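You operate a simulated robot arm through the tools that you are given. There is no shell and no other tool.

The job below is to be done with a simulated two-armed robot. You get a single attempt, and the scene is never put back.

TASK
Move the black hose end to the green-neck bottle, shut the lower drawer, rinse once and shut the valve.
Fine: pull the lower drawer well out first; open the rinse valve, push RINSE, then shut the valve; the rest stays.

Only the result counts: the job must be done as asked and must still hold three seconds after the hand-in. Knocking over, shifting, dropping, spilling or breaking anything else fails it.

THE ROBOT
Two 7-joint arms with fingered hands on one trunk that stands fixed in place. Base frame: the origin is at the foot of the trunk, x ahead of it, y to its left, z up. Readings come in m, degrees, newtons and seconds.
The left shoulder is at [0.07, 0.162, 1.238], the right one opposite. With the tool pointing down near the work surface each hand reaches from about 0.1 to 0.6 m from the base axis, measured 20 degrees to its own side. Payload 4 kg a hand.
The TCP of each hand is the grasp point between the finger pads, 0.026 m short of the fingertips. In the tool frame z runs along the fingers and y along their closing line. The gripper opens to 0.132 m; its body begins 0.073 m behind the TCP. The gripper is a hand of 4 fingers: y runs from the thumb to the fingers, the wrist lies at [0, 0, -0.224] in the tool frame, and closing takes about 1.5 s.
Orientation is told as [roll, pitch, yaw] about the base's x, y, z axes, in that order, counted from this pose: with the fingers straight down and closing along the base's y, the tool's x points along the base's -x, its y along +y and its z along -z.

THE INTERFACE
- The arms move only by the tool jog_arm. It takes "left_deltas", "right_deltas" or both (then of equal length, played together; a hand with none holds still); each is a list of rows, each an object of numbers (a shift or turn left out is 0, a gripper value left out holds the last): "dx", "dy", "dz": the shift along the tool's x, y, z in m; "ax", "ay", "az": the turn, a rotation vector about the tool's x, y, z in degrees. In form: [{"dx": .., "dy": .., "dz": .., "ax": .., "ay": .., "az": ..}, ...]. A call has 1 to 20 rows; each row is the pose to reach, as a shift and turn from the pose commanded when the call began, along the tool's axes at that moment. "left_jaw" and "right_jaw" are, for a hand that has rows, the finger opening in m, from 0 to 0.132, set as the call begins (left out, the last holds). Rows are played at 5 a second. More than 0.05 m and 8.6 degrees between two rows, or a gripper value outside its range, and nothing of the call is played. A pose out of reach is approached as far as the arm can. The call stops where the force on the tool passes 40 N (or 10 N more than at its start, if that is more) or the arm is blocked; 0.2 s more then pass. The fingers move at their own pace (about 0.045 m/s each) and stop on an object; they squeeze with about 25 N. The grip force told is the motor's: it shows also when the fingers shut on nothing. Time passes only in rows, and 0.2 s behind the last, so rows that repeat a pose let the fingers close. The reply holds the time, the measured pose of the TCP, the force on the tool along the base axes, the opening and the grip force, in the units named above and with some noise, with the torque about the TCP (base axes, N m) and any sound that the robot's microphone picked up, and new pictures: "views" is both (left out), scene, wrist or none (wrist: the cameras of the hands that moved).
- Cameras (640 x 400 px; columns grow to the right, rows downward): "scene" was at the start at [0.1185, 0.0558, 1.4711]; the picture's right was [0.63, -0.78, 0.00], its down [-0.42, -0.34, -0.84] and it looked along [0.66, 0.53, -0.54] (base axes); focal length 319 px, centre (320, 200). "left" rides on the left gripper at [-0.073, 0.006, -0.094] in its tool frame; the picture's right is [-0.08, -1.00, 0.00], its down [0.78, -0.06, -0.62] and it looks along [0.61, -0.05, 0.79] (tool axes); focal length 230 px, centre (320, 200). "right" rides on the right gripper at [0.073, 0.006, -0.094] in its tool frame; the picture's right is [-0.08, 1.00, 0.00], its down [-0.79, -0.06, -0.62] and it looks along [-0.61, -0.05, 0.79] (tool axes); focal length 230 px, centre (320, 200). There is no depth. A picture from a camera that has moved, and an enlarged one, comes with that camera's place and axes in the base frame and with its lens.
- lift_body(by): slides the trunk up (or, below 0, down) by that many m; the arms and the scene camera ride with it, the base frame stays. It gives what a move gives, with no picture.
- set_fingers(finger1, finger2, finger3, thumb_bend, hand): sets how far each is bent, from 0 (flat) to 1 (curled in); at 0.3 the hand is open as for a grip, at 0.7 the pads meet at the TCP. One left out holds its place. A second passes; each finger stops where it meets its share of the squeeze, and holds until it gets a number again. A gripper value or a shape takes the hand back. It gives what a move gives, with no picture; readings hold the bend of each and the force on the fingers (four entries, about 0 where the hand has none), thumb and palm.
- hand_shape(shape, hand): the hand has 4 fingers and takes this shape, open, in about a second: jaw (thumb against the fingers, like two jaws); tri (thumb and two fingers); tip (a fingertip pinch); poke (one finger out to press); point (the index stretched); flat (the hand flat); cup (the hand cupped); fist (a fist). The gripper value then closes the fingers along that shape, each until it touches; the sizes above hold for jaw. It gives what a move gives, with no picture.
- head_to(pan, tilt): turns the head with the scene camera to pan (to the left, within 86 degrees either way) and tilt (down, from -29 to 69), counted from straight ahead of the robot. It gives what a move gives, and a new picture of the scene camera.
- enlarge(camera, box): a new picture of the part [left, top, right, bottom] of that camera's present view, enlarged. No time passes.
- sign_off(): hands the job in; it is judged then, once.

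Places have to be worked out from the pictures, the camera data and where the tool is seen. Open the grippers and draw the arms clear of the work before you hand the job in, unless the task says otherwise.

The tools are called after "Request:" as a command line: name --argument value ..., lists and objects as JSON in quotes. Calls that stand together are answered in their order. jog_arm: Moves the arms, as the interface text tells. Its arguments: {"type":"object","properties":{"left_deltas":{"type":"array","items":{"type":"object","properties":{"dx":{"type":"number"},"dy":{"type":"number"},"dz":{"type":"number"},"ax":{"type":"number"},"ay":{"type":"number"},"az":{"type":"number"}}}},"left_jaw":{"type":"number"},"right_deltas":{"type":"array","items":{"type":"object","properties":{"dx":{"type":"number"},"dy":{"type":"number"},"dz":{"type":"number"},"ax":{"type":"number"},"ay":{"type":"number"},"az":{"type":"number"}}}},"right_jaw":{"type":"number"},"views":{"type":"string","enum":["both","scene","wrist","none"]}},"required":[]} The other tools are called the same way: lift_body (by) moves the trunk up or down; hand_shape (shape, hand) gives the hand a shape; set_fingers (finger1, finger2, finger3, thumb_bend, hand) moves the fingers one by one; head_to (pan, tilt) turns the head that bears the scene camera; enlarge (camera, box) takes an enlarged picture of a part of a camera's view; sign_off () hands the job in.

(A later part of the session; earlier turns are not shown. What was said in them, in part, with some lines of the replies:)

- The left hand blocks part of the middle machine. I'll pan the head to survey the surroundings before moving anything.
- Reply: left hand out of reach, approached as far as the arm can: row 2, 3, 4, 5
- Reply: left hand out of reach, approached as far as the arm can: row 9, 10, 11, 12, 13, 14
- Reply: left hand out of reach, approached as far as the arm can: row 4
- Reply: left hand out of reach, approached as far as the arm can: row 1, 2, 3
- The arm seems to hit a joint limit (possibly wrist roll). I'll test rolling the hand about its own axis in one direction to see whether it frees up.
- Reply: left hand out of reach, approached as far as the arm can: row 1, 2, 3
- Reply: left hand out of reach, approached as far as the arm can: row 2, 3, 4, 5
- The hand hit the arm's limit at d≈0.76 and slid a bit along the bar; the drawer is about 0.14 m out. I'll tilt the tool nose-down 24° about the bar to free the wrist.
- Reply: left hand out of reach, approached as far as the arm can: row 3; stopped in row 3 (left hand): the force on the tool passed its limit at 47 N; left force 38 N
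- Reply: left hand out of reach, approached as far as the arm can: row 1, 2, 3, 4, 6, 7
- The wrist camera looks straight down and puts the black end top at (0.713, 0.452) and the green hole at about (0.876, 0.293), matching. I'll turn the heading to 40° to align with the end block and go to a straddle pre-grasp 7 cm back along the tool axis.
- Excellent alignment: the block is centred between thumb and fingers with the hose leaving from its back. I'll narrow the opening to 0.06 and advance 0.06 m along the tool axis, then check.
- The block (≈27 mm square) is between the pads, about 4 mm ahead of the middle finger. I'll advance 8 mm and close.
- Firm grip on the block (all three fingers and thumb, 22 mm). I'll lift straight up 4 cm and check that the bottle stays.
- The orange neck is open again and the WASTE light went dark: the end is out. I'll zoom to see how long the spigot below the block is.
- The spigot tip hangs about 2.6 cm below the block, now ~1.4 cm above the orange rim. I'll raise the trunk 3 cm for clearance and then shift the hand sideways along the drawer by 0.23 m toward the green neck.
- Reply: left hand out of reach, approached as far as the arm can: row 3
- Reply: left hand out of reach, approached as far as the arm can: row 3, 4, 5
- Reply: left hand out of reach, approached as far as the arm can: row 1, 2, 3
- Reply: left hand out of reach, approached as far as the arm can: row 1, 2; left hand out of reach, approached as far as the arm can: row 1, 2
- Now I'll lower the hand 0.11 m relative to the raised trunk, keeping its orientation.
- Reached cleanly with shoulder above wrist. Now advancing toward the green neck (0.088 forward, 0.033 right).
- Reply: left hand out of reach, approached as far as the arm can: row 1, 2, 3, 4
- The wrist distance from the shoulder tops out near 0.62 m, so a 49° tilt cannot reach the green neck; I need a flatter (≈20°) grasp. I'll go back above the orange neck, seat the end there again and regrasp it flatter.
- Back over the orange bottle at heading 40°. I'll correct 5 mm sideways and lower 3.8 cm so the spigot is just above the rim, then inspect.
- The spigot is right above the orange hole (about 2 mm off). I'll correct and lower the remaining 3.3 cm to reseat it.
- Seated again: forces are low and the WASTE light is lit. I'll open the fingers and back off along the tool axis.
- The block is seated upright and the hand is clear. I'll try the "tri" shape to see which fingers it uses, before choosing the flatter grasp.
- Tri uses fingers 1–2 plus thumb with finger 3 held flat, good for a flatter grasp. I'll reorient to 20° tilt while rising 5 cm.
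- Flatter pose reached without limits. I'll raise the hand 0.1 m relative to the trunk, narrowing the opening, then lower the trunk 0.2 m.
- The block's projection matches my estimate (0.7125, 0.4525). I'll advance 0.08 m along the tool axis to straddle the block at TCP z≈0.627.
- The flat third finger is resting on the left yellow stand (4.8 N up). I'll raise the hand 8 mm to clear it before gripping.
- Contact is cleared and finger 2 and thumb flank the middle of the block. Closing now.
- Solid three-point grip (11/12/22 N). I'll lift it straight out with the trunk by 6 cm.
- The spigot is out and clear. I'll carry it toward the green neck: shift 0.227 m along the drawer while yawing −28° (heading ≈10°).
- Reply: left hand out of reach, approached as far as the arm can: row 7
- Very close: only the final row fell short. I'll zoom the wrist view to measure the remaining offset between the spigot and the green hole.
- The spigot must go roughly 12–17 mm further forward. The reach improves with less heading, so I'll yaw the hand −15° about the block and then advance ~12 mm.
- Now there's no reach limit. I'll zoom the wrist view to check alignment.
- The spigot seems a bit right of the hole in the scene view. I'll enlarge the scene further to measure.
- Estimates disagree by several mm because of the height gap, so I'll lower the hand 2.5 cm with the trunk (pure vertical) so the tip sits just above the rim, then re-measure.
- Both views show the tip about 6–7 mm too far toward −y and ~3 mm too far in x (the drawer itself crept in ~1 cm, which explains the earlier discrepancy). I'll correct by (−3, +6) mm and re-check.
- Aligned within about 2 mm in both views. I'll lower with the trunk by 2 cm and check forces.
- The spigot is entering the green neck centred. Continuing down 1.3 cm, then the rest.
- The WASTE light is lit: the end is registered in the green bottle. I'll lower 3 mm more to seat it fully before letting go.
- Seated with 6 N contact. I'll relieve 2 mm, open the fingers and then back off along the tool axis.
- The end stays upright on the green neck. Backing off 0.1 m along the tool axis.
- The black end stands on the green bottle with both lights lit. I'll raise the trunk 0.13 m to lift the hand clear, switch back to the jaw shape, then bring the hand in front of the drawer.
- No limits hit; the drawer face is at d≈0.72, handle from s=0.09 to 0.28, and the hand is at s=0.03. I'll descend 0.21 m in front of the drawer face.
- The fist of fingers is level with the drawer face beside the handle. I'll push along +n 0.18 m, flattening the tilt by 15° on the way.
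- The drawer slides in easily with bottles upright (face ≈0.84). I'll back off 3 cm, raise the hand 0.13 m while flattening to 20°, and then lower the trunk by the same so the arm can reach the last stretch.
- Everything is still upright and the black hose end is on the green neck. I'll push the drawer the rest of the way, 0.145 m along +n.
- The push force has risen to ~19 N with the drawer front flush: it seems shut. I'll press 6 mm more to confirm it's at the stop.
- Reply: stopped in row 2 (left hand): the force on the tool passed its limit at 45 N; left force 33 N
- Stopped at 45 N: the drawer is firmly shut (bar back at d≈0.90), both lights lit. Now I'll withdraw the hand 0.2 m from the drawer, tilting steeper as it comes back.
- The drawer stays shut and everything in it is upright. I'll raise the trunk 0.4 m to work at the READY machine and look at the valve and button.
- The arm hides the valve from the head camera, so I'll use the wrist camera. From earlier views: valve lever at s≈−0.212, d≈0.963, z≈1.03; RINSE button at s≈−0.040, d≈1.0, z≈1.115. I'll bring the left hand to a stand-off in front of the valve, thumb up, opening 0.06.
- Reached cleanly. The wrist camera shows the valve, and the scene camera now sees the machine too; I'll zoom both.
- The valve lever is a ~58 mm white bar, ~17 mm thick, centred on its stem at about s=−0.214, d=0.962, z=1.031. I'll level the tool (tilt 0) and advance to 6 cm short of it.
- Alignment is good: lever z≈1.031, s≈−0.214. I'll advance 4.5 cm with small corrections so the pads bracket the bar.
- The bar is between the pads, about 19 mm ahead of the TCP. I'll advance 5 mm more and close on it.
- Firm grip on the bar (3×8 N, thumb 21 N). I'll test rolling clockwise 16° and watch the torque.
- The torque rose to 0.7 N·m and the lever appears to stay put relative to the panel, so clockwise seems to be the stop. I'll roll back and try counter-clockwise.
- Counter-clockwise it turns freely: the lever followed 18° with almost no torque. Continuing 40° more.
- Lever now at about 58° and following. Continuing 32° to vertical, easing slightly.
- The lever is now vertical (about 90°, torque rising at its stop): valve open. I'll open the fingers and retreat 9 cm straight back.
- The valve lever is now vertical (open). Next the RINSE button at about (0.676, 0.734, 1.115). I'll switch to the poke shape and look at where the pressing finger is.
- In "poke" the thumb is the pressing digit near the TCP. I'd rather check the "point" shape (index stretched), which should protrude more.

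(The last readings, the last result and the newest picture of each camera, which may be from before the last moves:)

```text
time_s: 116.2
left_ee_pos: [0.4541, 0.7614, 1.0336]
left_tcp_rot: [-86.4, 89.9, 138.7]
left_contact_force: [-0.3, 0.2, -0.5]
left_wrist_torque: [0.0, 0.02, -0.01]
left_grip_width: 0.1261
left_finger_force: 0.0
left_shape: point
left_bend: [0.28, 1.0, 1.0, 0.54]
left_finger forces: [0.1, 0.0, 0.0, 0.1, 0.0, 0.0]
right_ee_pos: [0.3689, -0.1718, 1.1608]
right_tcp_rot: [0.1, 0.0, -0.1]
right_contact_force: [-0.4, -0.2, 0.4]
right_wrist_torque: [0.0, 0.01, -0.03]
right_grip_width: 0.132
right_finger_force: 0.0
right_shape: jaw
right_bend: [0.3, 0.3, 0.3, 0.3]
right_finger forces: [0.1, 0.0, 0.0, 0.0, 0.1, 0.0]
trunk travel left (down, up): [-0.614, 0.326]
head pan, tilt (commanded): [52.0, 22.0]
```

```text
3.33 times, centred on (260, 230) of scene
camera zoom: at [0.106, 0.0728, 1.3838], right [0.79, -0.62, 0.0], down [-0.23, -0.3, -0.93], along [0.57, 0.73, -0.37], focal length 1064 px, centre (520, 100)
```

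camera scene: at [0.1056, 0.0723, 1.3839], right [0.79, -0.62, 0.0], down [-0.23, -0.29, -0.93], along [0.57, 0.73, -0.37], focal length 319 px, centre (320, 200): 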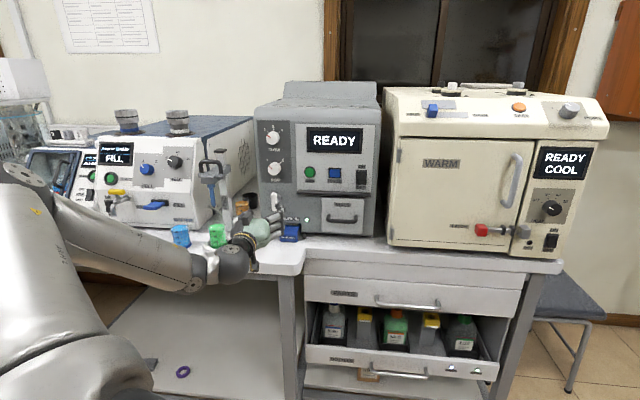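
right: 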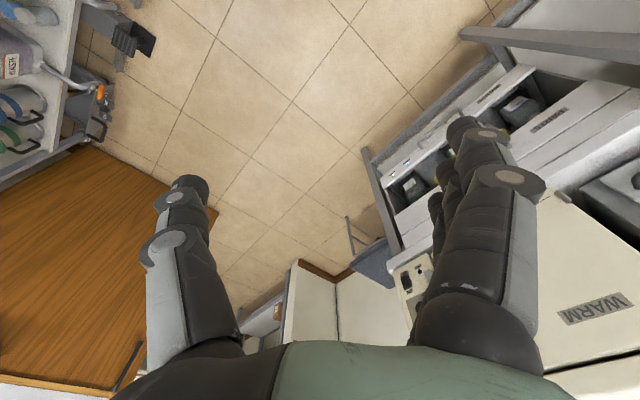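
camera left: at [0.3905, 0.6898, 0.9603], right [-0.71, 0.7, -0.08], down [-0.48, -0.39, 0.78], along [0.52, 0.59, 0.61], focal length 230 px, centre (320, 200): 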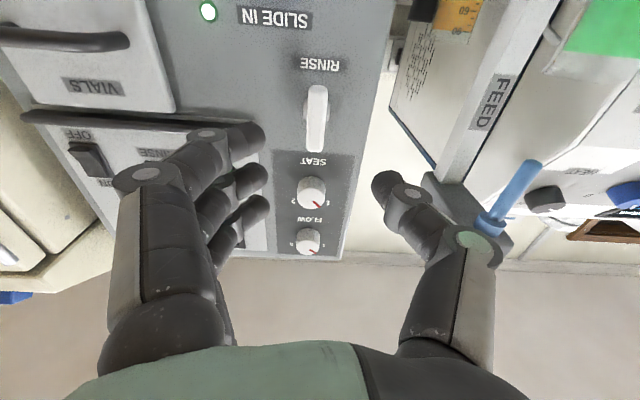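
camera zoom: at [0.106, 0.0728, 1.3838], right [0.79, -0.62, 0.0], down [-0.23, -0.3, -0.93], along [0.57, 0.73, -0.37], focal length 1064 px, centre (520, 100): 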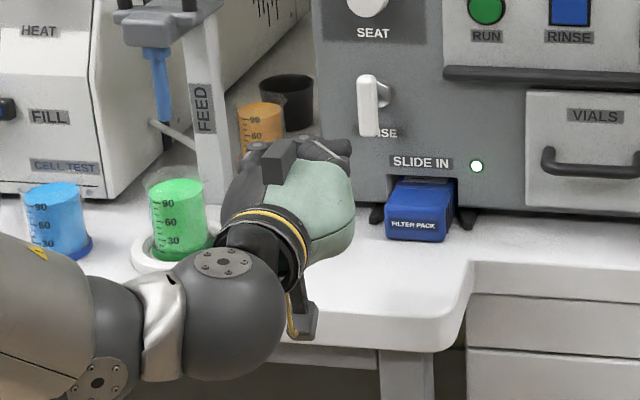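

"Point" bends the index sideways, so a closed jaw (middle fingertip leading, as when pushing the drawer) is better. I'll switch to jaw, close it, and move in front of the RINSE button.

Request:
hand_shape --shape "jaw" --hand "left"

Request:
jog_arm --left_deltas '[{"dx": 0.0163, "dy": 0.0351}, {"dx": 0.0326, "dy": 0.0702}, {"dx": 0.0489, "dy": 0.1053}, {"dx": 0.0652, "dy": 0.1404}, {"dx": 0.0815, "dy": 0.1755}, {"dx": 0.0815, "dy": 0.1755, "dz": 0.03}]' --left_jaw 0.0

Request:
enlarge --camera "scene" --box '[240, 90, 400, 240]'

```text
time_s: 117.0
left_ee_pos: [0.4533, 0.7595, 1.0334]
left_tcp_rot: [-88.8, 89.9, 136.3]
left_contact_force: [0.2, -0.1, 0.0]
left_wrist_torque: [-0.01, 0.0, -0.03]
left_grip_width: 0.1321
left_finger_force: 0.1
left_shape: jaw
left_bend: [0.3, 0.3, 0.3, 0.3]
left_finger forces: [0.0, 0.0, 0.1, 0.0, 0.0, 0.0]
right_ee_pos: [0.3695, -0.1711, 1.1598]
right_tcp_rot: [0.0, 0.0, 0.0]
right_contact_force: [0.0, -0.4, 0.5]
right_wrist_torque: [0.03, -0.01, -0.01]
right_grip_width: 0.1319
right_finger_force: 0.0
right_shape: jaw
right_bend: [0.3, 0.3, 0.3, 0.3]
right_finger forces: [0.1, 0.0, 0.0, 0.0, 0.1, 0.0]
trunk travel left (down, up): [-0.614, 0.326]
head pan, tilt (commanded): [52.0, 22.0]
```

```text
time_s: 118.5
left_ee_pos: [0.6036, 0.6631, 1.1103]
left_tcp_rot: [-54.3, 89.8, 170.8]
left_contact_force: [0.2, 0.3, -0.2]
left_wrist_torque: [0.0, -0.01, -0.01]
left_grip_width: 0.0078
left_finger_force: 0.0
left_shape: jaw
left_bend: [0.71, 0.71, 0.71, 0.7]
left_finger forces: [0.0, 0.0, 0.0, 0.1, 0.0, 0.0]
right_ee_pos: [0.3719, -0.171, 1.1608]
right_tcp_rot: [0.0, 0.0, 0.0]
right_contact_force: [-0.2, 0.7, -0.1]
right_wrist_torque: [0.02, 0.02, 0.01]
right_grip_width: 0.1317
right_finger_force: 0.0
right_shape: jaw
right_bend: [0.3, 0.3, 0.3, 0.3]
right_finger forces: [0.1, 0.1, 0.1, 0.0, 0.0, 0.0]
trunk travel left (down, up): [-0.614, 0.326]
head pan, tilt (commanded): [52.0, 22.0]
camera scene: at [0.1068, 0.0741, 1.3837], right [0.79, -0.62, 0.0], down [-0.23, -0.3, -0.93], along [0.57, 0.73, -0.38], focal length 319 px, centre (320, 200)
camera left: at [0.5406, 0.5923, 1.0376], right [-0.71, 0.7, -0.07], down [-0.48, -0.39, 0.79], along [0.52, 0.59, 0.61], focal length 230 px, centre (320, 200)
```

scene: 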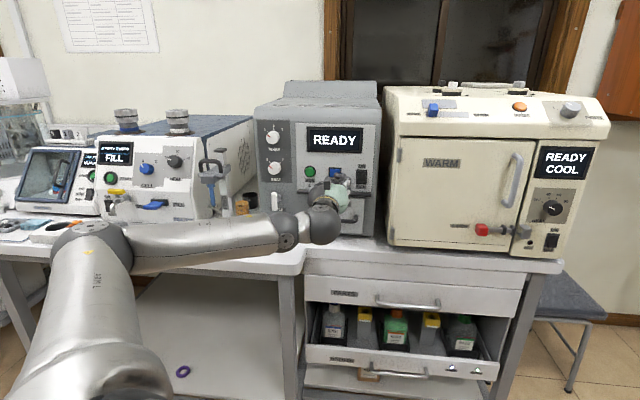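
left: 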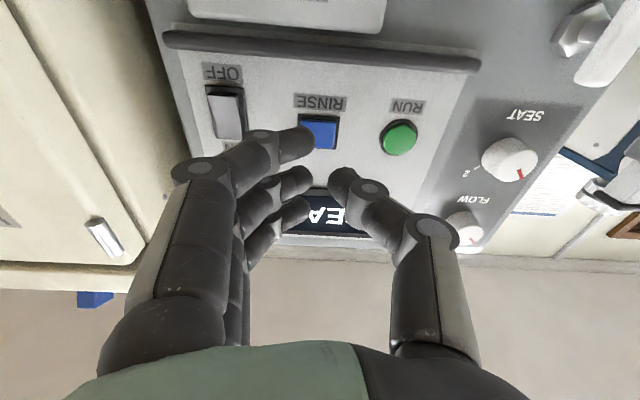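

```text
2.67 times, centred on (320, 165) of scene
camera zoom: at [0.1068, 0.0741, 1.3837], right [0.79, -0.62, 0.0], down [-0.23, -0.3, -0.93], along [0.57, 0.73, -0.38], focal length 852 px, centre (320, 293)
```

zoom: 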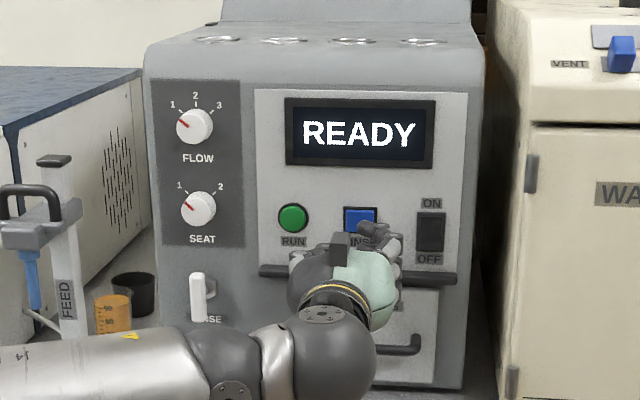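

The hand axis points at the button (about 5 mm low). I'll correct up 5 mm, let the fingers finish closing and advance 4.5 cm.

Request:
jog_arm --left_deltas '[{"dx": 0.005}, {"dx": 0.005}, {"dx": 0.005, "dz": 0.015}, {"dx": 0.005, "dz": 0.03}, {"dx": 0.005, "dz": 0.045}]' --views "wrist"

Request:
enlarge --camera "left" --box '[220, 60, 440, 240]'

```text
time_s: 119.7
left_ee_pos: [0.6335, 0.6917, 1.1171]
left_tcp_rot: [-79.6, 89.7, 145.5]
left_contact_force: [0.1, -0.1, -0.1]
left_wrist_torque: [-0.01, -0.01, 0.02]
left_grip_width: 0.0
left_finger_force: 24.8
left_shape: jaw
left_bend: [0.68, 0.59, 0.68, 0.66]
left_finger forces: [0.0, 0.0, 0.0, 0.1, 0.0, 0.0]
right_ee_pos: [0.3709, -0.1714, 1.1619]
right_tcp_rot: [0.0, -0.1, 0.0]
right_contact_force: [0.1, 0.0, -0.3]
right_wrist_torque: [0.02, 0.04, -0.03]
right_grip_width: 0.132
right_finger_force: 0.0
right_shape: jaw
right_bend: [0.3, 0.3, 0.3, 0.3]
right_finger forces: [0.0, 0.0, 0.0, 0.0, 0.1, 0.0]
trunk travel left (down, up): [-0.614, 0.326]
head pan, tilt (commanded): [52.0, 22.0]
camera left: at [0.5697, 0.6229, 1.0445], right [-0.71, 0.7, -0.08], down [-0.48, -0.4, 0.79], along [0.52, 0.59, 0.61], focal length 230 px, centre (320, 200)
```

left: 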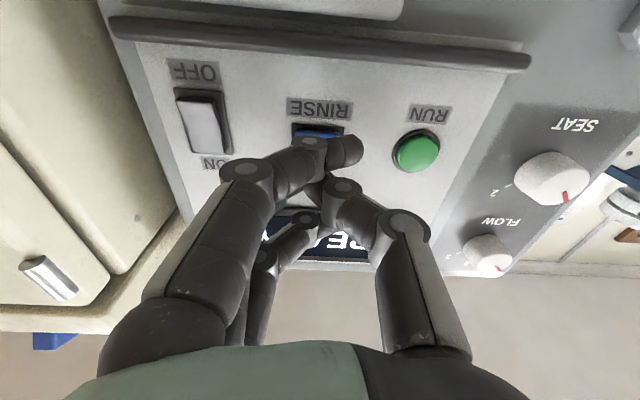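

```text
2.22 times, centred on (330, 150) of left
camera zoom: at [0.5697, 0.6229, 1.0445], right [-0.71, 0.7, -0.08], down [-0.48, -0.4, 0.79], along [0.52, 0.59, 0.61], focal length 511 px, centre (298, 311)
```

zoom: 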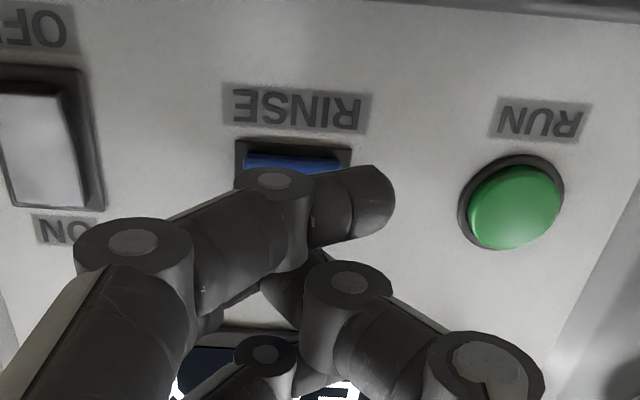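

The closed fingers are over the RINSE button, 3–4 cm away. I'll advance slowly in 3 mm steps up to 27 mm; it stops by force if it bottoms out.

Request:
jog_arm --left_deltas '[{"dz": 0.005}, {"dz": 0.01}, {"dz": 0.013}, {"dz": 0.016}, {"dz": 0.019}, {"dz": 0.022}]' --views "both"

```text
time_s: 121.0
left_ee_pos: [0.6471, 0.7053, 1.119]
left_tcp_rot: [-81.4, 89.8, 143.7]
left_contact_force: [0.6, 0.1, 0.6]
left_wrist_torque: [-0.05, -0.04, -0.02]
left_grip_width: 0.0
left_finger_force: 25.1
left_shape: jaw
left_bend: [0.68, 0.59, 0.68, 0.66]
left_finger forces: [0.0, 0.0, 0.0, 0.1, 0.0, 0.0]
right_ee_pos: [0.37, -0.1712, 1.1614]
right_tcp_rot: [0.0, 0.1, 0.0]
right_contact_force: [0.5, 0.2, -0.6]
right_wrist_torque: [-0.01, -0.02, 0.02]
right_grip_width: 0.132
right_finger_force: 0.1
right_shape: jaw
right_bend: [0.3, 0.3, 0.3, 0.3]
right_finger forces: [0.0, 0.0, 0.0, 0.0, 0.0, 0.0]
trunk travel left (down, up): [-0.614, 0.326]
head pan, tilt (commanded): [52.0, 22.0]
camera scene: at [0.1062, 0.0728, 1.3838], right [0.79, -0.62, 0.0], down [-0.23, -0.3, -0.93], along [0.57, 0.73, -0.37], focal length 319 px, centre (320, 200)
camera left: at [0.5842, 0.6357, 1.0456], right [-0.71, 0.7, -0.08], down [-0.48, -0.39, 0.79], along [0.52, 0.59, 0.61], focal length 230 px, centre (320, 200)
```

scene: 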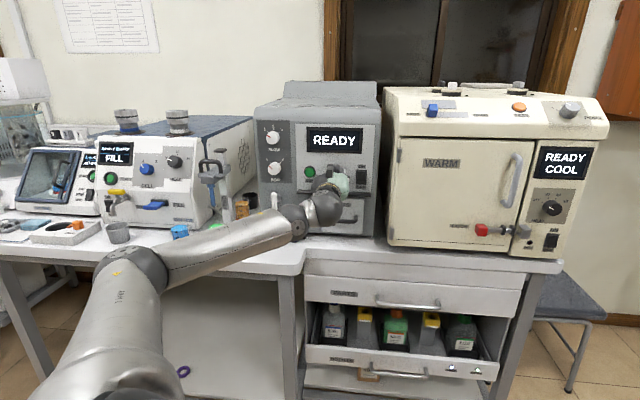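
left: 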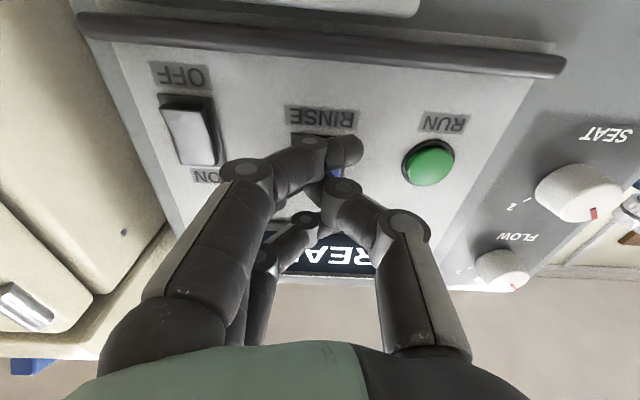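

No contact yet at TCP d≈0.956. Let me zoom the wrist view to see where the fingertips are relative to the button.

Request:
enlarge --camera "left" --box '[240, 80, 420, 240]'

Request:
enlarge --camera "scene" --box '[290, 140, 390, 230]'

```text
2.50 times, centred on (330, 160) of left
camera zoom: at [0.5842, 0.6357, 1.0456], right [-0.71, 0.7, -0.08], down [-0.48, -0.39, 0.79], along [0.52, 0.59, 0.61], focal length 575 px, centre (295, 300)
```

zoom: 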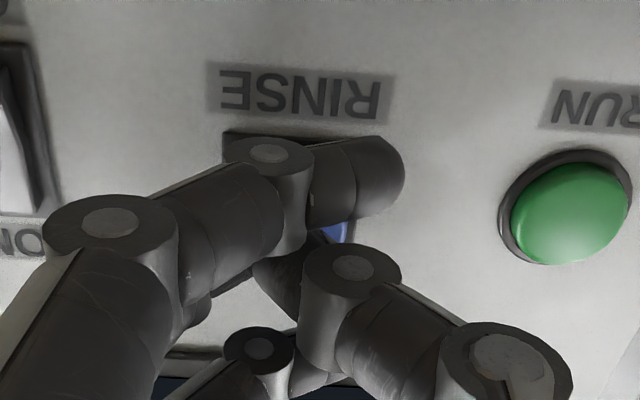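

```text
4.44 times, centred on (340, 185) of scene
camera zoom: at [0.1062, 0.0728, 1.3838], right [0.79, -0.62, 0.0], down [-0.23, -0.3, -0.93], along [0.57, 0.73, -0.37], focal length 1419 px, centre (231, 267)
```

zoom: 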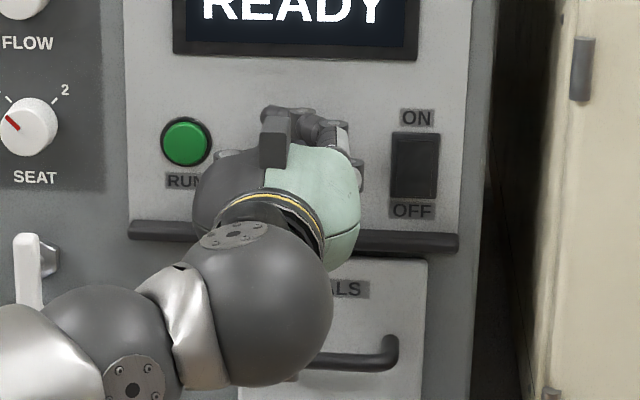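

The fingertips are just in front of the button. I'll advance up to another 18 mm in small steps.

Request:
jog_arm --left_deltas '[{"dz": 0.003}, {"dz": 0.006}, {"dz": 0.009}, {"dz": 0.012}]' --views "none"

```text
time_s: 122.0
left_ee_pos: [0.6549, 0.7116, 1.1191]
left_tcp_rot: [-107.8, 89.8, 117.3]
left_contact_force: [-8.1, -7.9, -2.1]
left_wrist_torque: [-0.07, 0.1, -0.18]
left_grip_width: 0.0
left_finger_force: 25.2
left_shape: jaw
left_bend: [0.68, 0.6, 0.68, 0.66]
left_finger forces: [0.0, 0.0, 0.0, 0.0, 0.0, 0.0]
right_ee_pos: [0.3687, -0.1733, 1.1615]
right_tcp_rot: [0.1, 0.0, 0.0]
right_contact_force: [0.5, 0.1, 0.1]
right_wrist_torque: [0.01, 0.0, 0.0]
right_grip_width: 0.132
right_finger_force: 0.1
right_shape: jaw
right_bend: [0.3, 0.3, 0.3, 0.3]
right_finger forces: [0.0, 0.0, 0.0, 0.0, 0.1, 0.0]
trunk travel left (down, up): [-0.614, 0.326]
head pan, tilt (commanded): [52.0, 22.0]
heard: click
```

A click was heard with 11 N contact: the button has been pressed. I'll retreat 6 cm at once and check the display.

Request:
jog_arm --left_deltas '[{"dz": -0.02}, {"dz": -0.045}, {"dz": -0.07}, {"dz": -0.09}]' --views "both"

Request:
enlarge --camera "scene" --box '[240, 90, 400, 240]'

```text
time_s: 123.0
left_ee_pos: [0.5911, 0.6498, 1.1194]
left_tcp_rot: [-96.5, 89.8, 128.6]
left_contact_force: [0.3, -0.5, 0.7]
left_wrist_torque: [-0.03, -0.04, 0.03]
left_grip_width: 0.0001
left_finger_force: 25.0
left_shape: jaw
left_bend: [0.68, 0.58, 0.68, 0.66]
left_finger forces: [0.1, 0.0, 0.0, 0.1, 0.0, 0.1]
right_ee_pos: [0.3683, -0.1728, 1.1604]
right_tcp_rot: [-0.1, 0.0, 0.1]
right_contact_force: [0.5, -0.9, 0.3]
right_wrist_torque: [0.03, -0.03, -0.03]
right_grip_width: 0.1321
right_finger_force: 0.1
right_shape: jaw
right_bend: [0.3, 0.3, 0.3, 0.3]
right_finger forces: [0.0, 0.1, 0.0, 0.0, 0.0, 0.0]
trunk travel left (down, up): [-0.614, 0.326]
head pan, tilt (commanded): [52.0, 22.0]
camera scene: at [0.1054, 0.072, 1.3839], right [0.79, -0.62, 0.0], down [-0.23, -0.29, -0.93], along [0.57, 0.73, -0.37], focal length 319 px, centre (320, 200)
camera left: at [0.5282, 0.5795, 1.0461], right [-0.71, 0.7, -0.08], down [-0.48, -0.4, 0.78], along [0.52, 0.59, 0.62], focal length 230 px, centre (320, 200)
```

scene: 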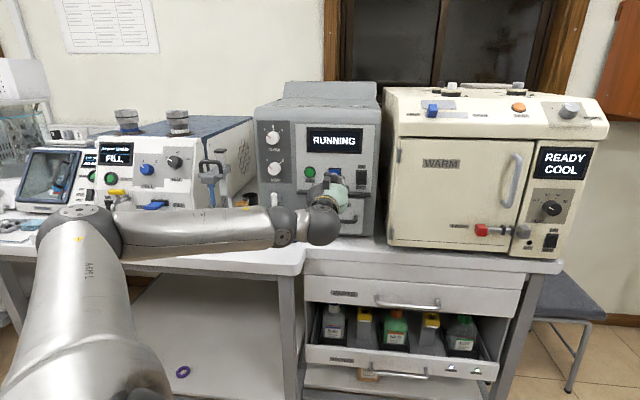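
left: 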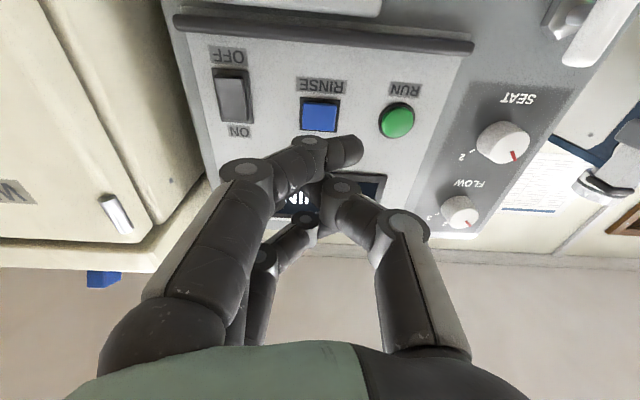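

```text
2.67 times, centred on (320, 165) of scene
camera zoom: at [0.1054, 0.072, 1.3839], right [0.79, -0.62, 0.0], down [-0.23, -0.29, -0.93], along [0.57, 0.73, -0.37], focal length 852 px, centre (320, 293)
```

zoom: 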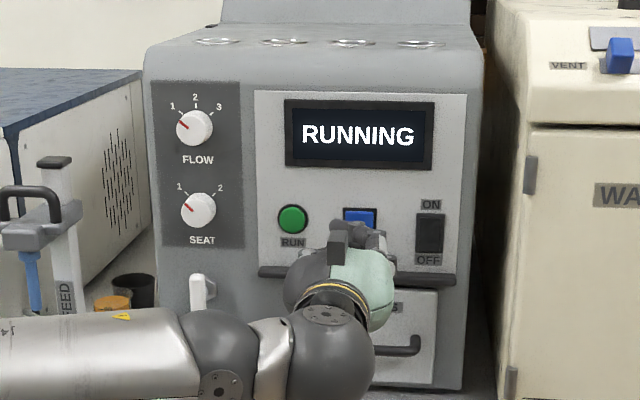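

The display says RUNNING: the rinse has started. I'll move the hand back in front of the valve with the jaw opening to 0.06 while it runs.

Request:
jog_arm --left_deltas '[{"dz": -0.02}, {"dx": -0.0177, "dy": -0.0347, "dz": -0.02}, {"dx": -0.0354, "dy": -0.0693, "dz": -0.02}, {"dx": -0.053, "dy": -0.104, "dz": -0.02}, {"dx": -0.0707, "dy": -0.1386, "dz": -0.02}, {"dx": -0.0884, "dy": -0.1733, "dz": -0.02}, {"dx": -0.0884, "dy": -0.1733, "dz": -0.02}]' --left_jaw 0.06

Request:
enlarge --camera "scene" --box '[230, 100, 390, 250]'

Request:
enlarge --camera "left" --box '[200, 30, 440, 230]'

```text
time_s: 124.7
left_ee_pos: [0.4573, 0.7636, 1.0338]
left_tcp_rot: [-103.2, 89.8, 121.9]
left_contact_force: [-0.1, 0.0, -0.3]
left_wrist_torque: [-0.01, -0.01, -0.01]
left_grip_width: 0.0597
left_finger_force: 0.0
left_shape: jaw
left_bend: [0.73, 0.73, 0.73, 0.7]
left_finger forces: [0.1, 0.0, 0.0, 0.0, 0.0, 0.0]
right_ee_pos: [0.37, -0.1717, 1.161]
right_tcp_rot: [-0.1, 0.0, 0.0]
right_contact_force: [-0.1, -0.4, 0.1]
right_wrist_torque: [0.0, 0.0, -0.02]
right_grip_width: 0.1317
right_finger_force: 0.1
right_shape: jaw
right_bend: [0.3, 0.3, 0.3, 0.3]
right_finger forces: [0.1, 0.0, 0.1, 0.0, 0.1, 0.1]
trunk travel left (down, up): [-0.614, 0.326]
head pan, tilt (commanded): [52.0, 22.0]
camera scene: at [0.1063, 0.0722, 1.3838], right [0.79, -0.62, 0.0], down [-0.23, -0.29, -0.93], along [0.57, 0.73, -0.37], focal length 319 px, centre (320, 200)
camera left: at [0.3944, 0.6926, 0.9603], right [-0.71, 0.7, -0.07], down [-0.48, -0.4, 0.78], along [0.52, 0.59, 0.62], focal length 230 px, centre (320, 200)
```

scene: 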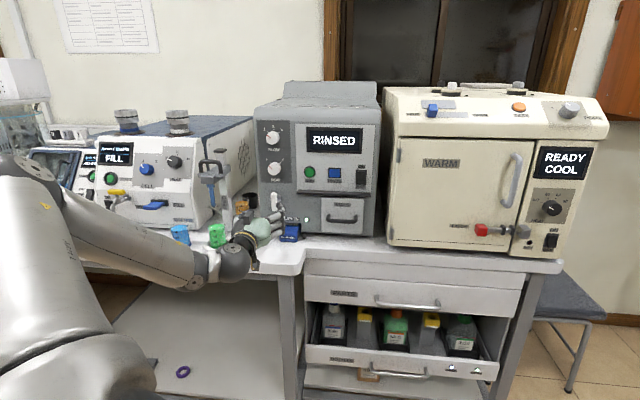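
left: 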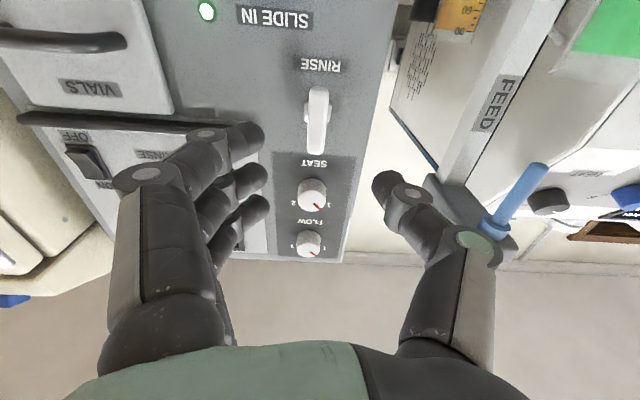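

```text
2.67 times, centred on (310, 175) of scene
camera zoom: at [0.1063, 0.0722, 1.3838], right [0.79, -0.62, 0.0], down [-0.23, -0.29, -0.93], along [0.57, 0.73, -0.37], focal length 852 px, centre (347, 267)
```

zoom: 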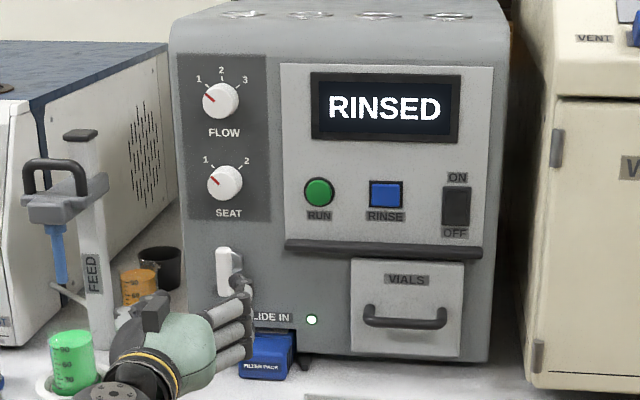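

```text
2.00 times, centred on (320, 130) of left
camera zoom: at [0.3944, 0.6926, 0.9603], right [-0.71, 0.7, -0.07], down [-0.48, -0.4, 0.78], along [0.52, 0.59, 0.62], focal length 460 px, centre (320, 340)
```

zoom: 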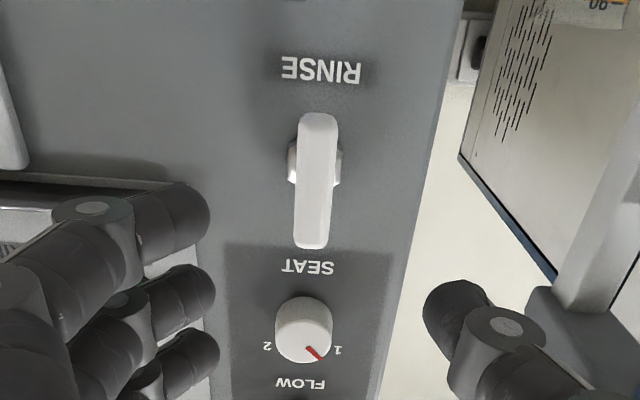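

Display reads RINSED. Now I'll re-grip the vertical lever: shift 2.5 mm right, 2.5 mm down and advance 8.5 cm.

Request:
jog_arm --left_deltas '[{"dx": -0.0025, "dy": 0.0025, "dz": 0.02}, {"dx": -0.0025, "dy": 0.0025, "dz": 0.045}, {"dx": -0.0025, "dy": 0.0025, "dz": 0.068}, {"dx": -0.0025, "dy": 0.0025, "dz": 0.0855}]' --views "wrist"

```text
time_s: 125.7
left_ee_pos: [0.5182, 0.8189, 1.0286]
left_tcp_rot: [-58.1, 89.9, 166.9]
left_contact_force: [-0.1, 0.0, 0.2]
left_wrist_torque: [0.01, 0.03, 0.0]
left_grip_width: 0.0597
left_finger_force: 0.2
left_shape: jaw
left_bend: [0.73, 0.73, 0.73, 0.7]
left_finger forces: [0.0, 0.0, 0.0, 0.0, 0.1, 0.0]
right_ee_pos: [0.3697, -0.1712, 1.1614]
right_tcp_rot: [-0.1, 0.0, 0.0]
right_contact_force: [0.4, 0.3, -0.5]
right_wrist_torque: [0.0, 0.02, 0.01]
right_grip_width: 0.1319
right_finger_force: 0.0
right_shape: jaw
right_bend: [0.3, 0.3, 0.3, 0.3]
right_finger forces: [0.0, 0.1, 0.0, 0.1, 0.0, 0.2]
trunk travel left (down, up): [-0.614, 0.326]
head pan, tilt (commanded): [52.0, 22.0]
camera left: at [0.4558, 0.7485, 0.9556], right [-0.71, 0.7, -0.08], down [-0.48, -0.39, 0.79], along [0.52, 0.59, 0.61], focal length 230 px, centre (320, 200)
```

left: 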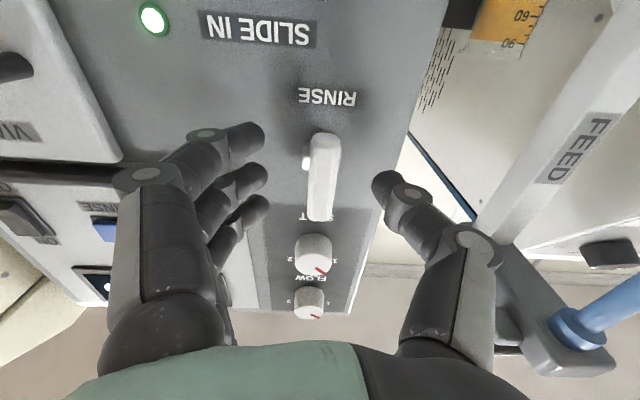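

The lever stands between fingers and thumb at the right depth. Closing on it.

Request:
jog_arm --left_deltas '[{"dx": 0.001}, {"dx": 0.001}, {"dx": 0.001}, {"dx": 0.001}, {"dx": 0.001}, {"dx": 0.001}]' --left_jaw 0.0 --views "wrist"

```text
time_s: 127.0
left_ee_pos: [0.5184, 0.8181, 1.0304]
left_tcp_rot: [-89.7, 89.9, 135.4]
left_contact_force: [1.7, 1.0, -0.7]
left_wrist_torque: [0.0, 0.01, -0.03]
left_grip_width: 0.0108
left_finger_force: 25.1
left_shape: jaw
left_bend: [0.71, 0.71, 0.71, 0.7]
left_finger forces: [7.5, 7.4, 7.5, 0.0, 22.0, 0.0]
right_ee_pos: [0.3705, -0.172, 1.1612]
right_tcp_rot: [0.0, 0.1, 0.0]
right_contact_force: [0.4, -0.4, 0.4]
right_wrist_torque: [-0.04, 0.02, -0.01]
right_grip_width: 0.1322
right_finger_force: 0.0
right_shape: jaw
right_bend: [0.3, 0.3, 0.3, 0.3]
right_finger forces: [0.1, 0.1, 0.1, 0.0, 0.0, 0.1]
trunk travel left (down, up): [-0.614, 0.326]
head pan, tilt (commanded): [52.0, 22.0]
camera left: at [0.4557, 0.7477, 0.9572], right [-0.71, 0.7, -0.08], down [-0.48, -0.39, 0.79], along [0.52, 0.59, 0.61], focal length 230 px, centre (320, 200)
```

left: 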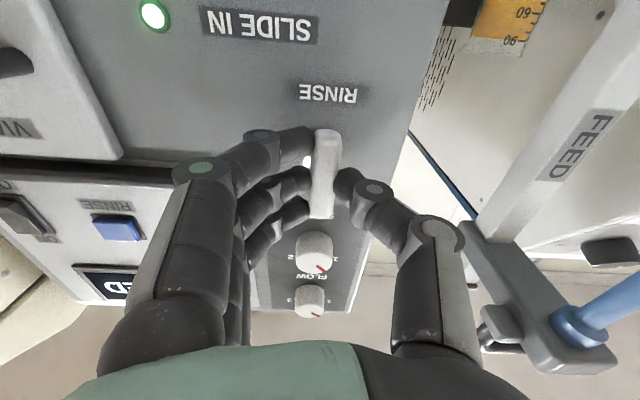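

Even grip on the vertical lever. Now rolling clockwise 90° (plus a few degrees to reach the stop) to shut the valve.

Request:
jog_arm --left_deltas '[{"az": 8}, {"az": 16}, {"az": 24}, {"az": 32}, {"az": 40}, {"az": 48}, {"az": 56}, {"az": 64}, {"az": 72}, {"az": 80}, {"az": 87}, {"az": 93}]' --views "both"

```text
time_s: 129.7
left_ee_pos: [0.5169, 0.8187, 1.0282]
left_tcp_rot: [-90.0, -3.2, 135.2]
left_contact_force: [0.6, 8.9, -1.6]
left_wrist_torque: [-0.23, -0.11, 0.15]
left_grip_width: 0.0105
left_finger_force: 25.1
left_shape: jaw
left_bend: [0.71, 0.71, 0.71, 0.7]
left_finger forces: [9.9, 7.6, 6.4, 0.0, 22.5, 0.0]
right_ee_pos: [0.3693, -0.1692, 1.16]
right_tcp_rot: [-0.1, 0.0, 0.0]
right_contact_force: [0.1, 0.0, 0.1]
right_wrist_torque: [0.04, 0.0, -0.01]
right_grip_width: 0.132
right_finger_force: 0.1
right_shape: jaw
right_bend: [0.3, 0.3, 0.3, 0.3]
right_finger forces: [0.0, 0.1, 0.0, 0.1, 0.0, 0.0]
trunk travel left (down, up): [-0.614, 0.326]
head pan, tilt (commanded): [52.0, 22.0]
camera scene: at [0.1061, 0.0748, 1.3837], right [0.79, -0.62, 0.0], down [-0.23, -0.3, -0.93], along [0.57, 0.73, -0.38], focal length 319 px, centre (320, 200)
camera left: at [0.3988, 0.8038, 1.0267], right [-0.01, 0.02, 1.0], down [0.12, -0.99, 0.02], along [0.99, 0.12, 0.01], focal length 230 px, centre (320, 200)
```

scene: 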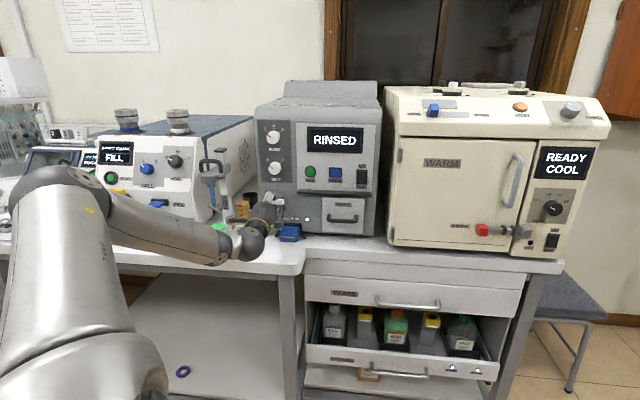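
left: 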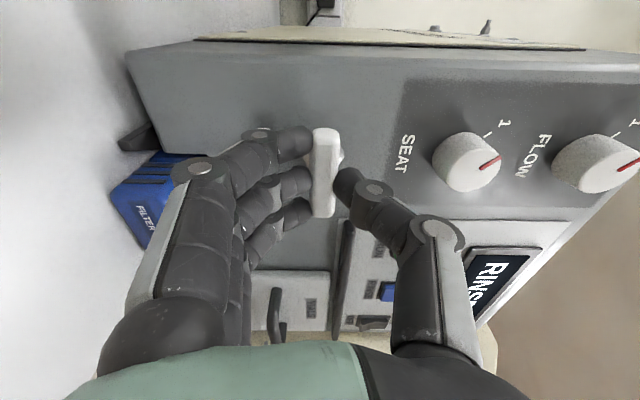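

The lever is horizontal again with torque building at the stop. I'll turn 6° more to make sure it is fully shut, then release.

Request:
jog_arm --left_deltas '[{"az": 3}, {"az": 7}, {"az": 7}]' --views "none"

Request:
jog_arm --left_deltas '[{"az": -4}, {"az": -4}, {"az": -4}, {"az": -4}, {"az": -4}]' --left_jaw 0.06 --views "wrist"

```text
time_s: 130.4
left_ee_pos: [0.5172, 0.8178, 1.0292]
left_tcp_rot: [-90.0, -10.0, 135.1]
left_contact_force: [-0.7, 8.1, -0.7]
left_wrist_torque: [-0.45, -0.33, 0.2]
left_grip_width: 0.0107
left_finger_force: 25.1
left_shape: jaw
left_bend: [0.71, 0.71, 0.71, 0.7]
left_finger forces: [13.3, 8.6, 4.6, 0.0, 25.4, 0.0]
right_ee_pos: [0.3705, -0.1692, 1.1621]
right_tcp_rot: [-0.1, 0.0, 0.0]
right_contact_force: [-0.3, -0.1, -1.1]
right_wrist_torque: [0.02, -0.02, 0.01]
right_grip_width: 0.132
right_finger_force: 0.1
right_shape: jaw
right_bend: [0.3, 0.3, 0.3, 0.3]
right_finger forces: [0.1, 0.0, 0.1, 0.0, 0.1, 0.1]
trunk travel left (down, up): [-0.614, 0.326]
head pan, tilt (commanded): [52.0, 22.0]
```

```text
time_s: 131.7
left_ee_pos: [0.5174, 0.8168, 1.0296]
left_tcp_rot: [-90.0, -6.0, 135.1]
left_contact_force: [0.3, -0.3, -0.4]
left_wrist_torque: [0.0, 0.02, 0.03]
left_grip_width: 0.0594
left_finger_force: 0.0
left_shape: jaw
left_bend: [0.73, 0.73, 0.73, 0.7]
left_finger forces: [0.0, 0.0, 0.1, 0.1, 0.1, 0.1]
right_ee_pos: [0.3698, -0.1715, 1.1607]
right_tcp_rot: [0.1, 0.0, 0.1]
right_contact_force: [0.6, 0.8, -0.6]
right_wrist_torque: [-0.02, 0.01, 0.0]
right_grip_width: 0.1322
right_finger_force: 0.1
right_shape: jaw
right_bend: [0.3, 0.3, 0.3, 0.3]
right_finger forces: [0.0, 0.0, 0.0, 0.0, 0.1, 0.0]
trunk travel left (down, up): [-0.614, 0.326]
head pan, tilt (commanded): [52.0, 22.0]
camera left: at [0.3985, 0.8024, 1.0315], right [0.02, -0.02, 1.0], down [0.12, -0.99, -0.02], along [0.99, 0.12, -0.02], focal length 230 px, centre (320, 200)
```

left: 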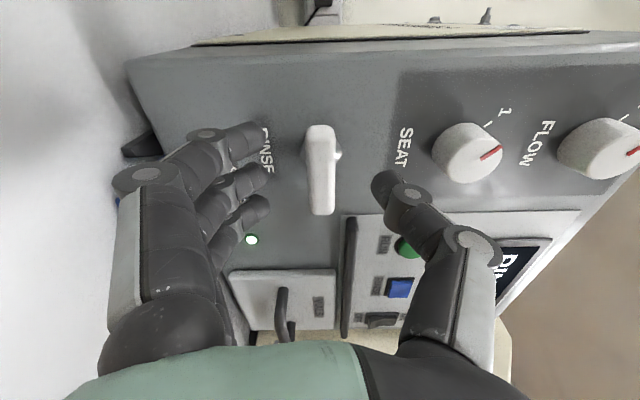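

Fingers are clear and the lever is horizontal (shut). I'll withdraw straight back 0.14 m and inspect the panel.

Request:
jog_arm --left_deltas '[{"dz": -0.03}, {"dz": -0.06}, {"dz": -0.09}, {"dz": -0.12}, {"dz": -0.14}]'

Request:
enlarge --camera "left" --box '[200, 30, 520, 270]'

Request:
enlarge --camera "scene" --box '[230, 100, 390, 250]'

```text
time_s: 132.8
left_ee_pos: [0.4151, 0.7159, 1.0304]
left_tcp_rot: [-90.0, -6.1, 135.1]
left_contact_force: [-0.2, -0.1, -0.1]
left_wrist_torque: [0.02, 0.01, 0.0]
left_grip_width: 0.0593
left_finger_force: 0.0
left_shape: jaw
left_bend: [0.73, 0.73, 0.73, 0.7]
left_finger forces: [0.0, 0.0, 0.0, 0.1, 0.0, 0.1]
right_ee_pos: [0.3699, -0.1716, 1.1624]
right_tcp_rot: [0.1, 0.1, 0.0]
right_contact_force: [1.1, -0.5, 0.2]
right_wrist_torque: [0.0, -0.04, -0.01]
right_grip_width: 0.1318
right_finger_force: 0.0
right_shape: jaw
right_bend: [0.3, 0.3, 0.3, 0.3]
right_finger forces: [0.1, 0.0, 0.0, 0.0, 0.1, 0.0]
trunk travel left (down, up): [-0.614, 0.326]
head pan, tilt (commanded): [52.0, 22.0]
camera scene: at [0.1059, 0.0729, 1.3838], right [0.79, -0.62, 0.0], down [-0.23, -0.3, -0.93], along [0.57, 0.73, -0.37], focal length 319 px, centre (320, 200)
camera left: at [0.2977, 0.703, 1.0327], right [0.02, -0.02, 1.0], down [0.12, -0.99, -0.02], along [0.99, 0.12, -0.02], focal length 230 px, centre (320, 200)
```

scene: 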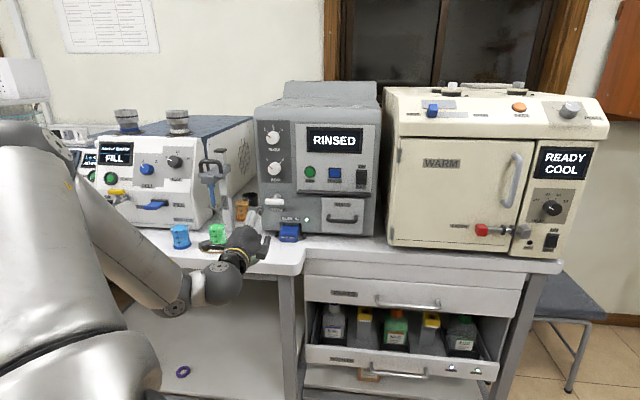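
left: 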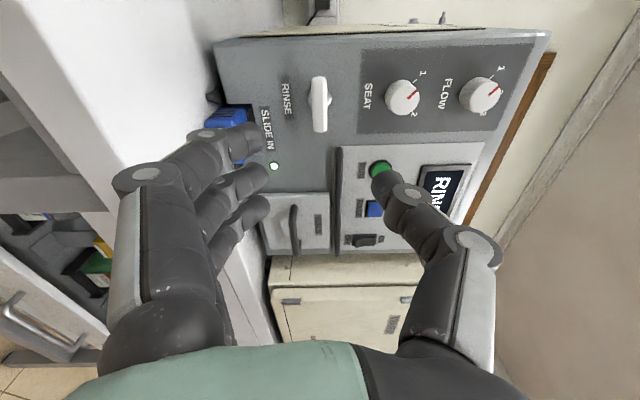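

```text
1.67 times, centred on (360, 150) of left
camera zoom: at [0.2977, 0.703, 1.0327], right [0.02, -0.02, 1.0], down [0.12, -0.99, -0.02], along [0.99, 0.12, -0.02], focal length 384 px, centre (253, 283)
```

zoom: 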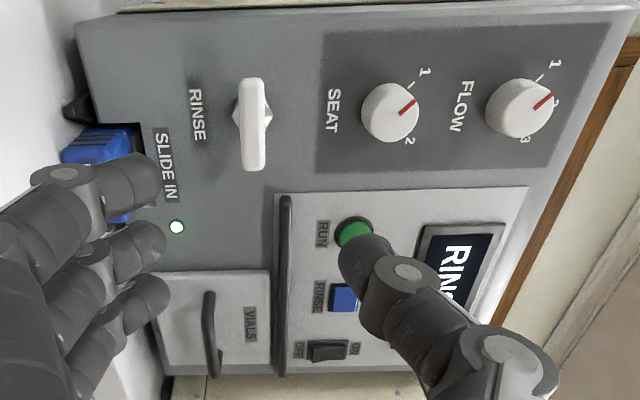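

```text
2.67 times, centred on (310, 175) of scene
camera zoom: at [0.1059, 0.0729, 1.3838], right [0.79, -0.62, 0.0], down [-0.23, -0.3, -0.93], along [0.57, 0.73, -0.37], focal length 852 px, centre (347, 267)
```

zoom: 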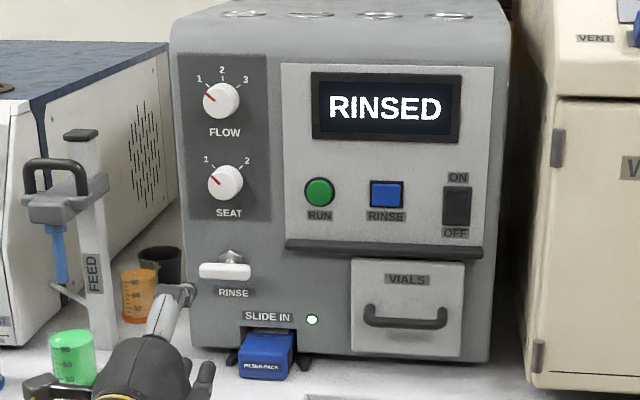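

The lever is horizontal as at the start and the display reads RINSED. I'll check the drawer in the scene view.

Request:
enlarge --camera "scene" --box '[295, 250, 520, 400]'

```text
2.67 times, centred on (408, 325) of scene
camera zoom: at [0.1059, 0.0729, 1.3838], right [0.79, -0.62, 0.0], down [-0.23, -0.3, -0.93], along [0.57, 0.73, -0.37], focal length 852 px, centre (87, -133)
```

zoom: 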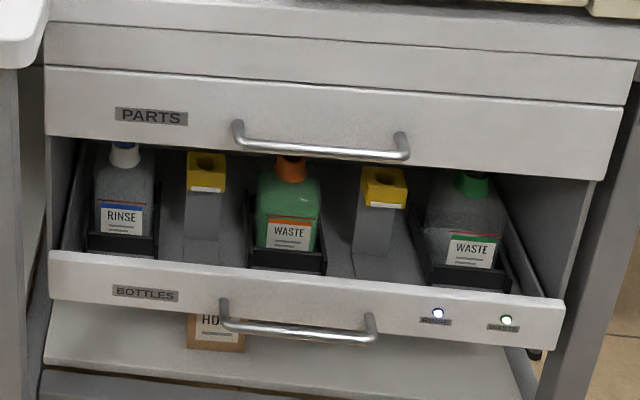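

The drawer front is at d≈0.945 as when shut at the start, both bottle lights lit, everything upright. Now I'll draw the left hand clear, back and to the right, with the gripper open.

Request:
jog_arm --left_deltas '[{"dx": 0.02, "dz": -0.03}, {"dx": 0.04, "dz": -0.06}, {"dx": 0.06, "dz": -0.09}, {"dx": 0.08, "dz": -0.12}]' --left_jaw 0.12 --views "scene"

Request:
head_to --pan 50 --tilt 30

```text
time_s: 134.1
left_ee_pos: [0.2868, 0.5919, 0.8765]
left_tcp_rot: [-65.5, -27.8, 127.6]
left_contact_force: [0.0, -0.6, -0.5]
left_wrist_torque: [0.05, 0.01, 0.02]
left_grip_width: 0.1198
left_finger_force: 0.0
left_shape: jaw
left_bend: [0.47, 0.47, 0.47, 0.43]
left_finger forces: [0.1, 0.1, 0.0, 0.0, 0.0, 0.0]
left hand out of reach, approached as far as the arm can: row 4
right_ee_pos: [0.3706, -0.1706, 1.161]
right_tcp_rot: [0.1, -0.1, 0.0]
right_contact_force: [0.5, 0.2, -0.5]
right_wrist_torque: [-0.02, 0.0, 0.02]
right_grip_width: 0.1317
right_finger_force: 0.0
right_shape: jaw
right_bend: [0.3, 0.3, 0.3, 0.3]
right_finger forces: [0.1, 0.0, 0.1, 0.1, 0.1, 0.1]
trunk travel left (down, up): [-0.614, 0.326]
head pan, tilt (commanded): [52.0, 22.0]
stopped in row 4 (left hand): the arm was blocked; the commanded pose is now the measured one
camera scene: at [0.1069, 0.0739, 1.3837], right [0.79, -0.62, 0.0], down [-0.23, -0.3, -0.93], along [0.57, 0.73, -0.38], focal length 319 px, centre (320, 200)
```

scene: 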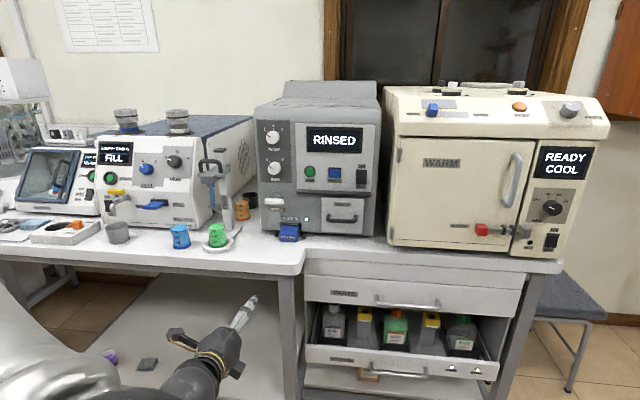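

```text
time_s: 134.7
left_ee_pos: [0.2856, 0.5915, 0.877]
left_tcp_rot: [-65.6, -27.8, 127.6]
left_contact_force: [-0.4, 0.5, -0.4]
left_wrist_torque: [0.0, 0.03, 0.03]
left_grip_width: 0.1197
left_finger_force: 0.0
left_shape: jaw
left_bend: [0.47, 0.47, 0.47, 0.43]
left_finger forces: [0.1, 0.1, 0.1, 0.0, 0.0, 0.0]
right_ee_pos: [0.3701, -0.1716, 1.1604]
right_tcp_rot: [0.1, 0.0, 0.0]
right_contact_force: [-0.1, 0.3, 0.2]
right_wrist_torque: [0.0, -0.02, -0.03]
right_grip_width: 0.132
right_finger_force: 0.0
right_shape: jaw
right_bend: [0.3, 0.3, 0.3, 0.3]
right_finger forces: [0.1, 0.1, 0.0, 0.1, 0.0, 0.0]
trunk travel left (down, up): [-0.614, 0.326]
head pan, tilt (commanded): [50.0, 30.0]
camera scene: at [0.107, 0.0687, 1.3711], right [0.77, -0.64, 0.0], down [-0.32, -0.38, -0.87], along [0.56, 0.66, -0.5], focal length 319 px, centre (320, 200)
```

scene: 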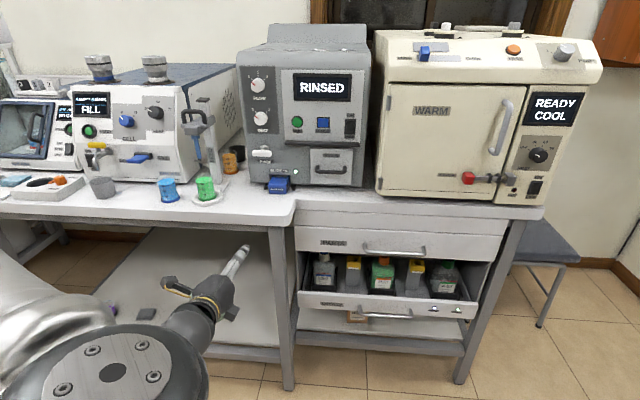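

Everything on the benches is in place; the left hand is clear (about 25 cm from the bench). A last zoom on the drawer, the lights and the panel before handing in.

Request:
enlarge --camera "scene" --box '[290, 220, 500, 350]'

Request:
enlarge --camera "scene" --box '[60, 60, 380, 220]'

```text
3.05 times, centred on (395, 285) of scene
camera zoom: at [0.107, 0.0687, 1.3711], right [0.77, -0.64, 0.0], down [-0.32, -0.38, -0.87], along [0.56, 0.66, -0.5], focal length 973 px, centre (91, -59)
```

zoom: 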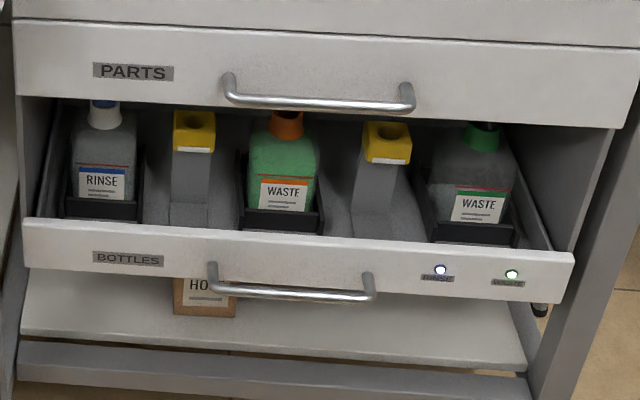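

```text
2.00 times, centred on (220, 140) of scene
camera zoom: at [0.107, 0.0687, 1.3711], right [0.77, -0.64, 0.0], down [-0.32, -0.38, -0.87], along [0.56, 0.66, -0.5], focal length 639 px, centre (520, 320)
```

zoom: 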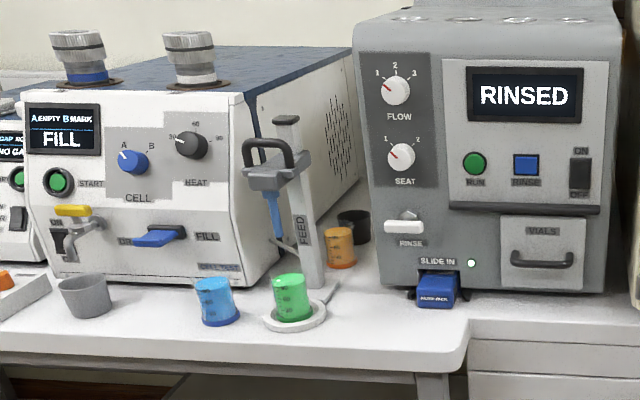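

The black end is on the green neck, the drawer is shut and both of its lights are lit. The panel shows RINSED with the valve lever horizontal, nothing else has moved, and the gripper is open and clear. Handing in.

Request:
sign_off

```text
The job is handed in.
```

I did all the steps, and nothing fell over or spilled. I handed the job in; no verdict came back.

- **Hose:** I pulled the lower drawer out to its stop and moved the black hose end from the orange-neck bottle to the green-neck bottle. The WASTE light came on and has stayed lit. The first grip could not reach the green neck, so I put the end back on the orange neck and gripped it again before moving it.
- **Drawer:** I pushed it shut until it stopped moving (45 N), and its front is back where it was at the start. While I worked, one finger rested briefly on the left yellow stand. The drawer also crept in about 1 cm before I closed it.
- **Rinse:** I turned the RINSE valve open and pressed RINSE once. The display went from RUNNING to RINSED.
- **Valve:** I then turned the valve back to its closed stop. Its lever is horizontal again, as at the start.

Both grippers are open and the left hand is about 25 cm from the bench. On the final withdrawal the left arm reported it was blocked and stopped there, probably by the robot's own body. No contact force showed, and nothing in the last picture looks moved.
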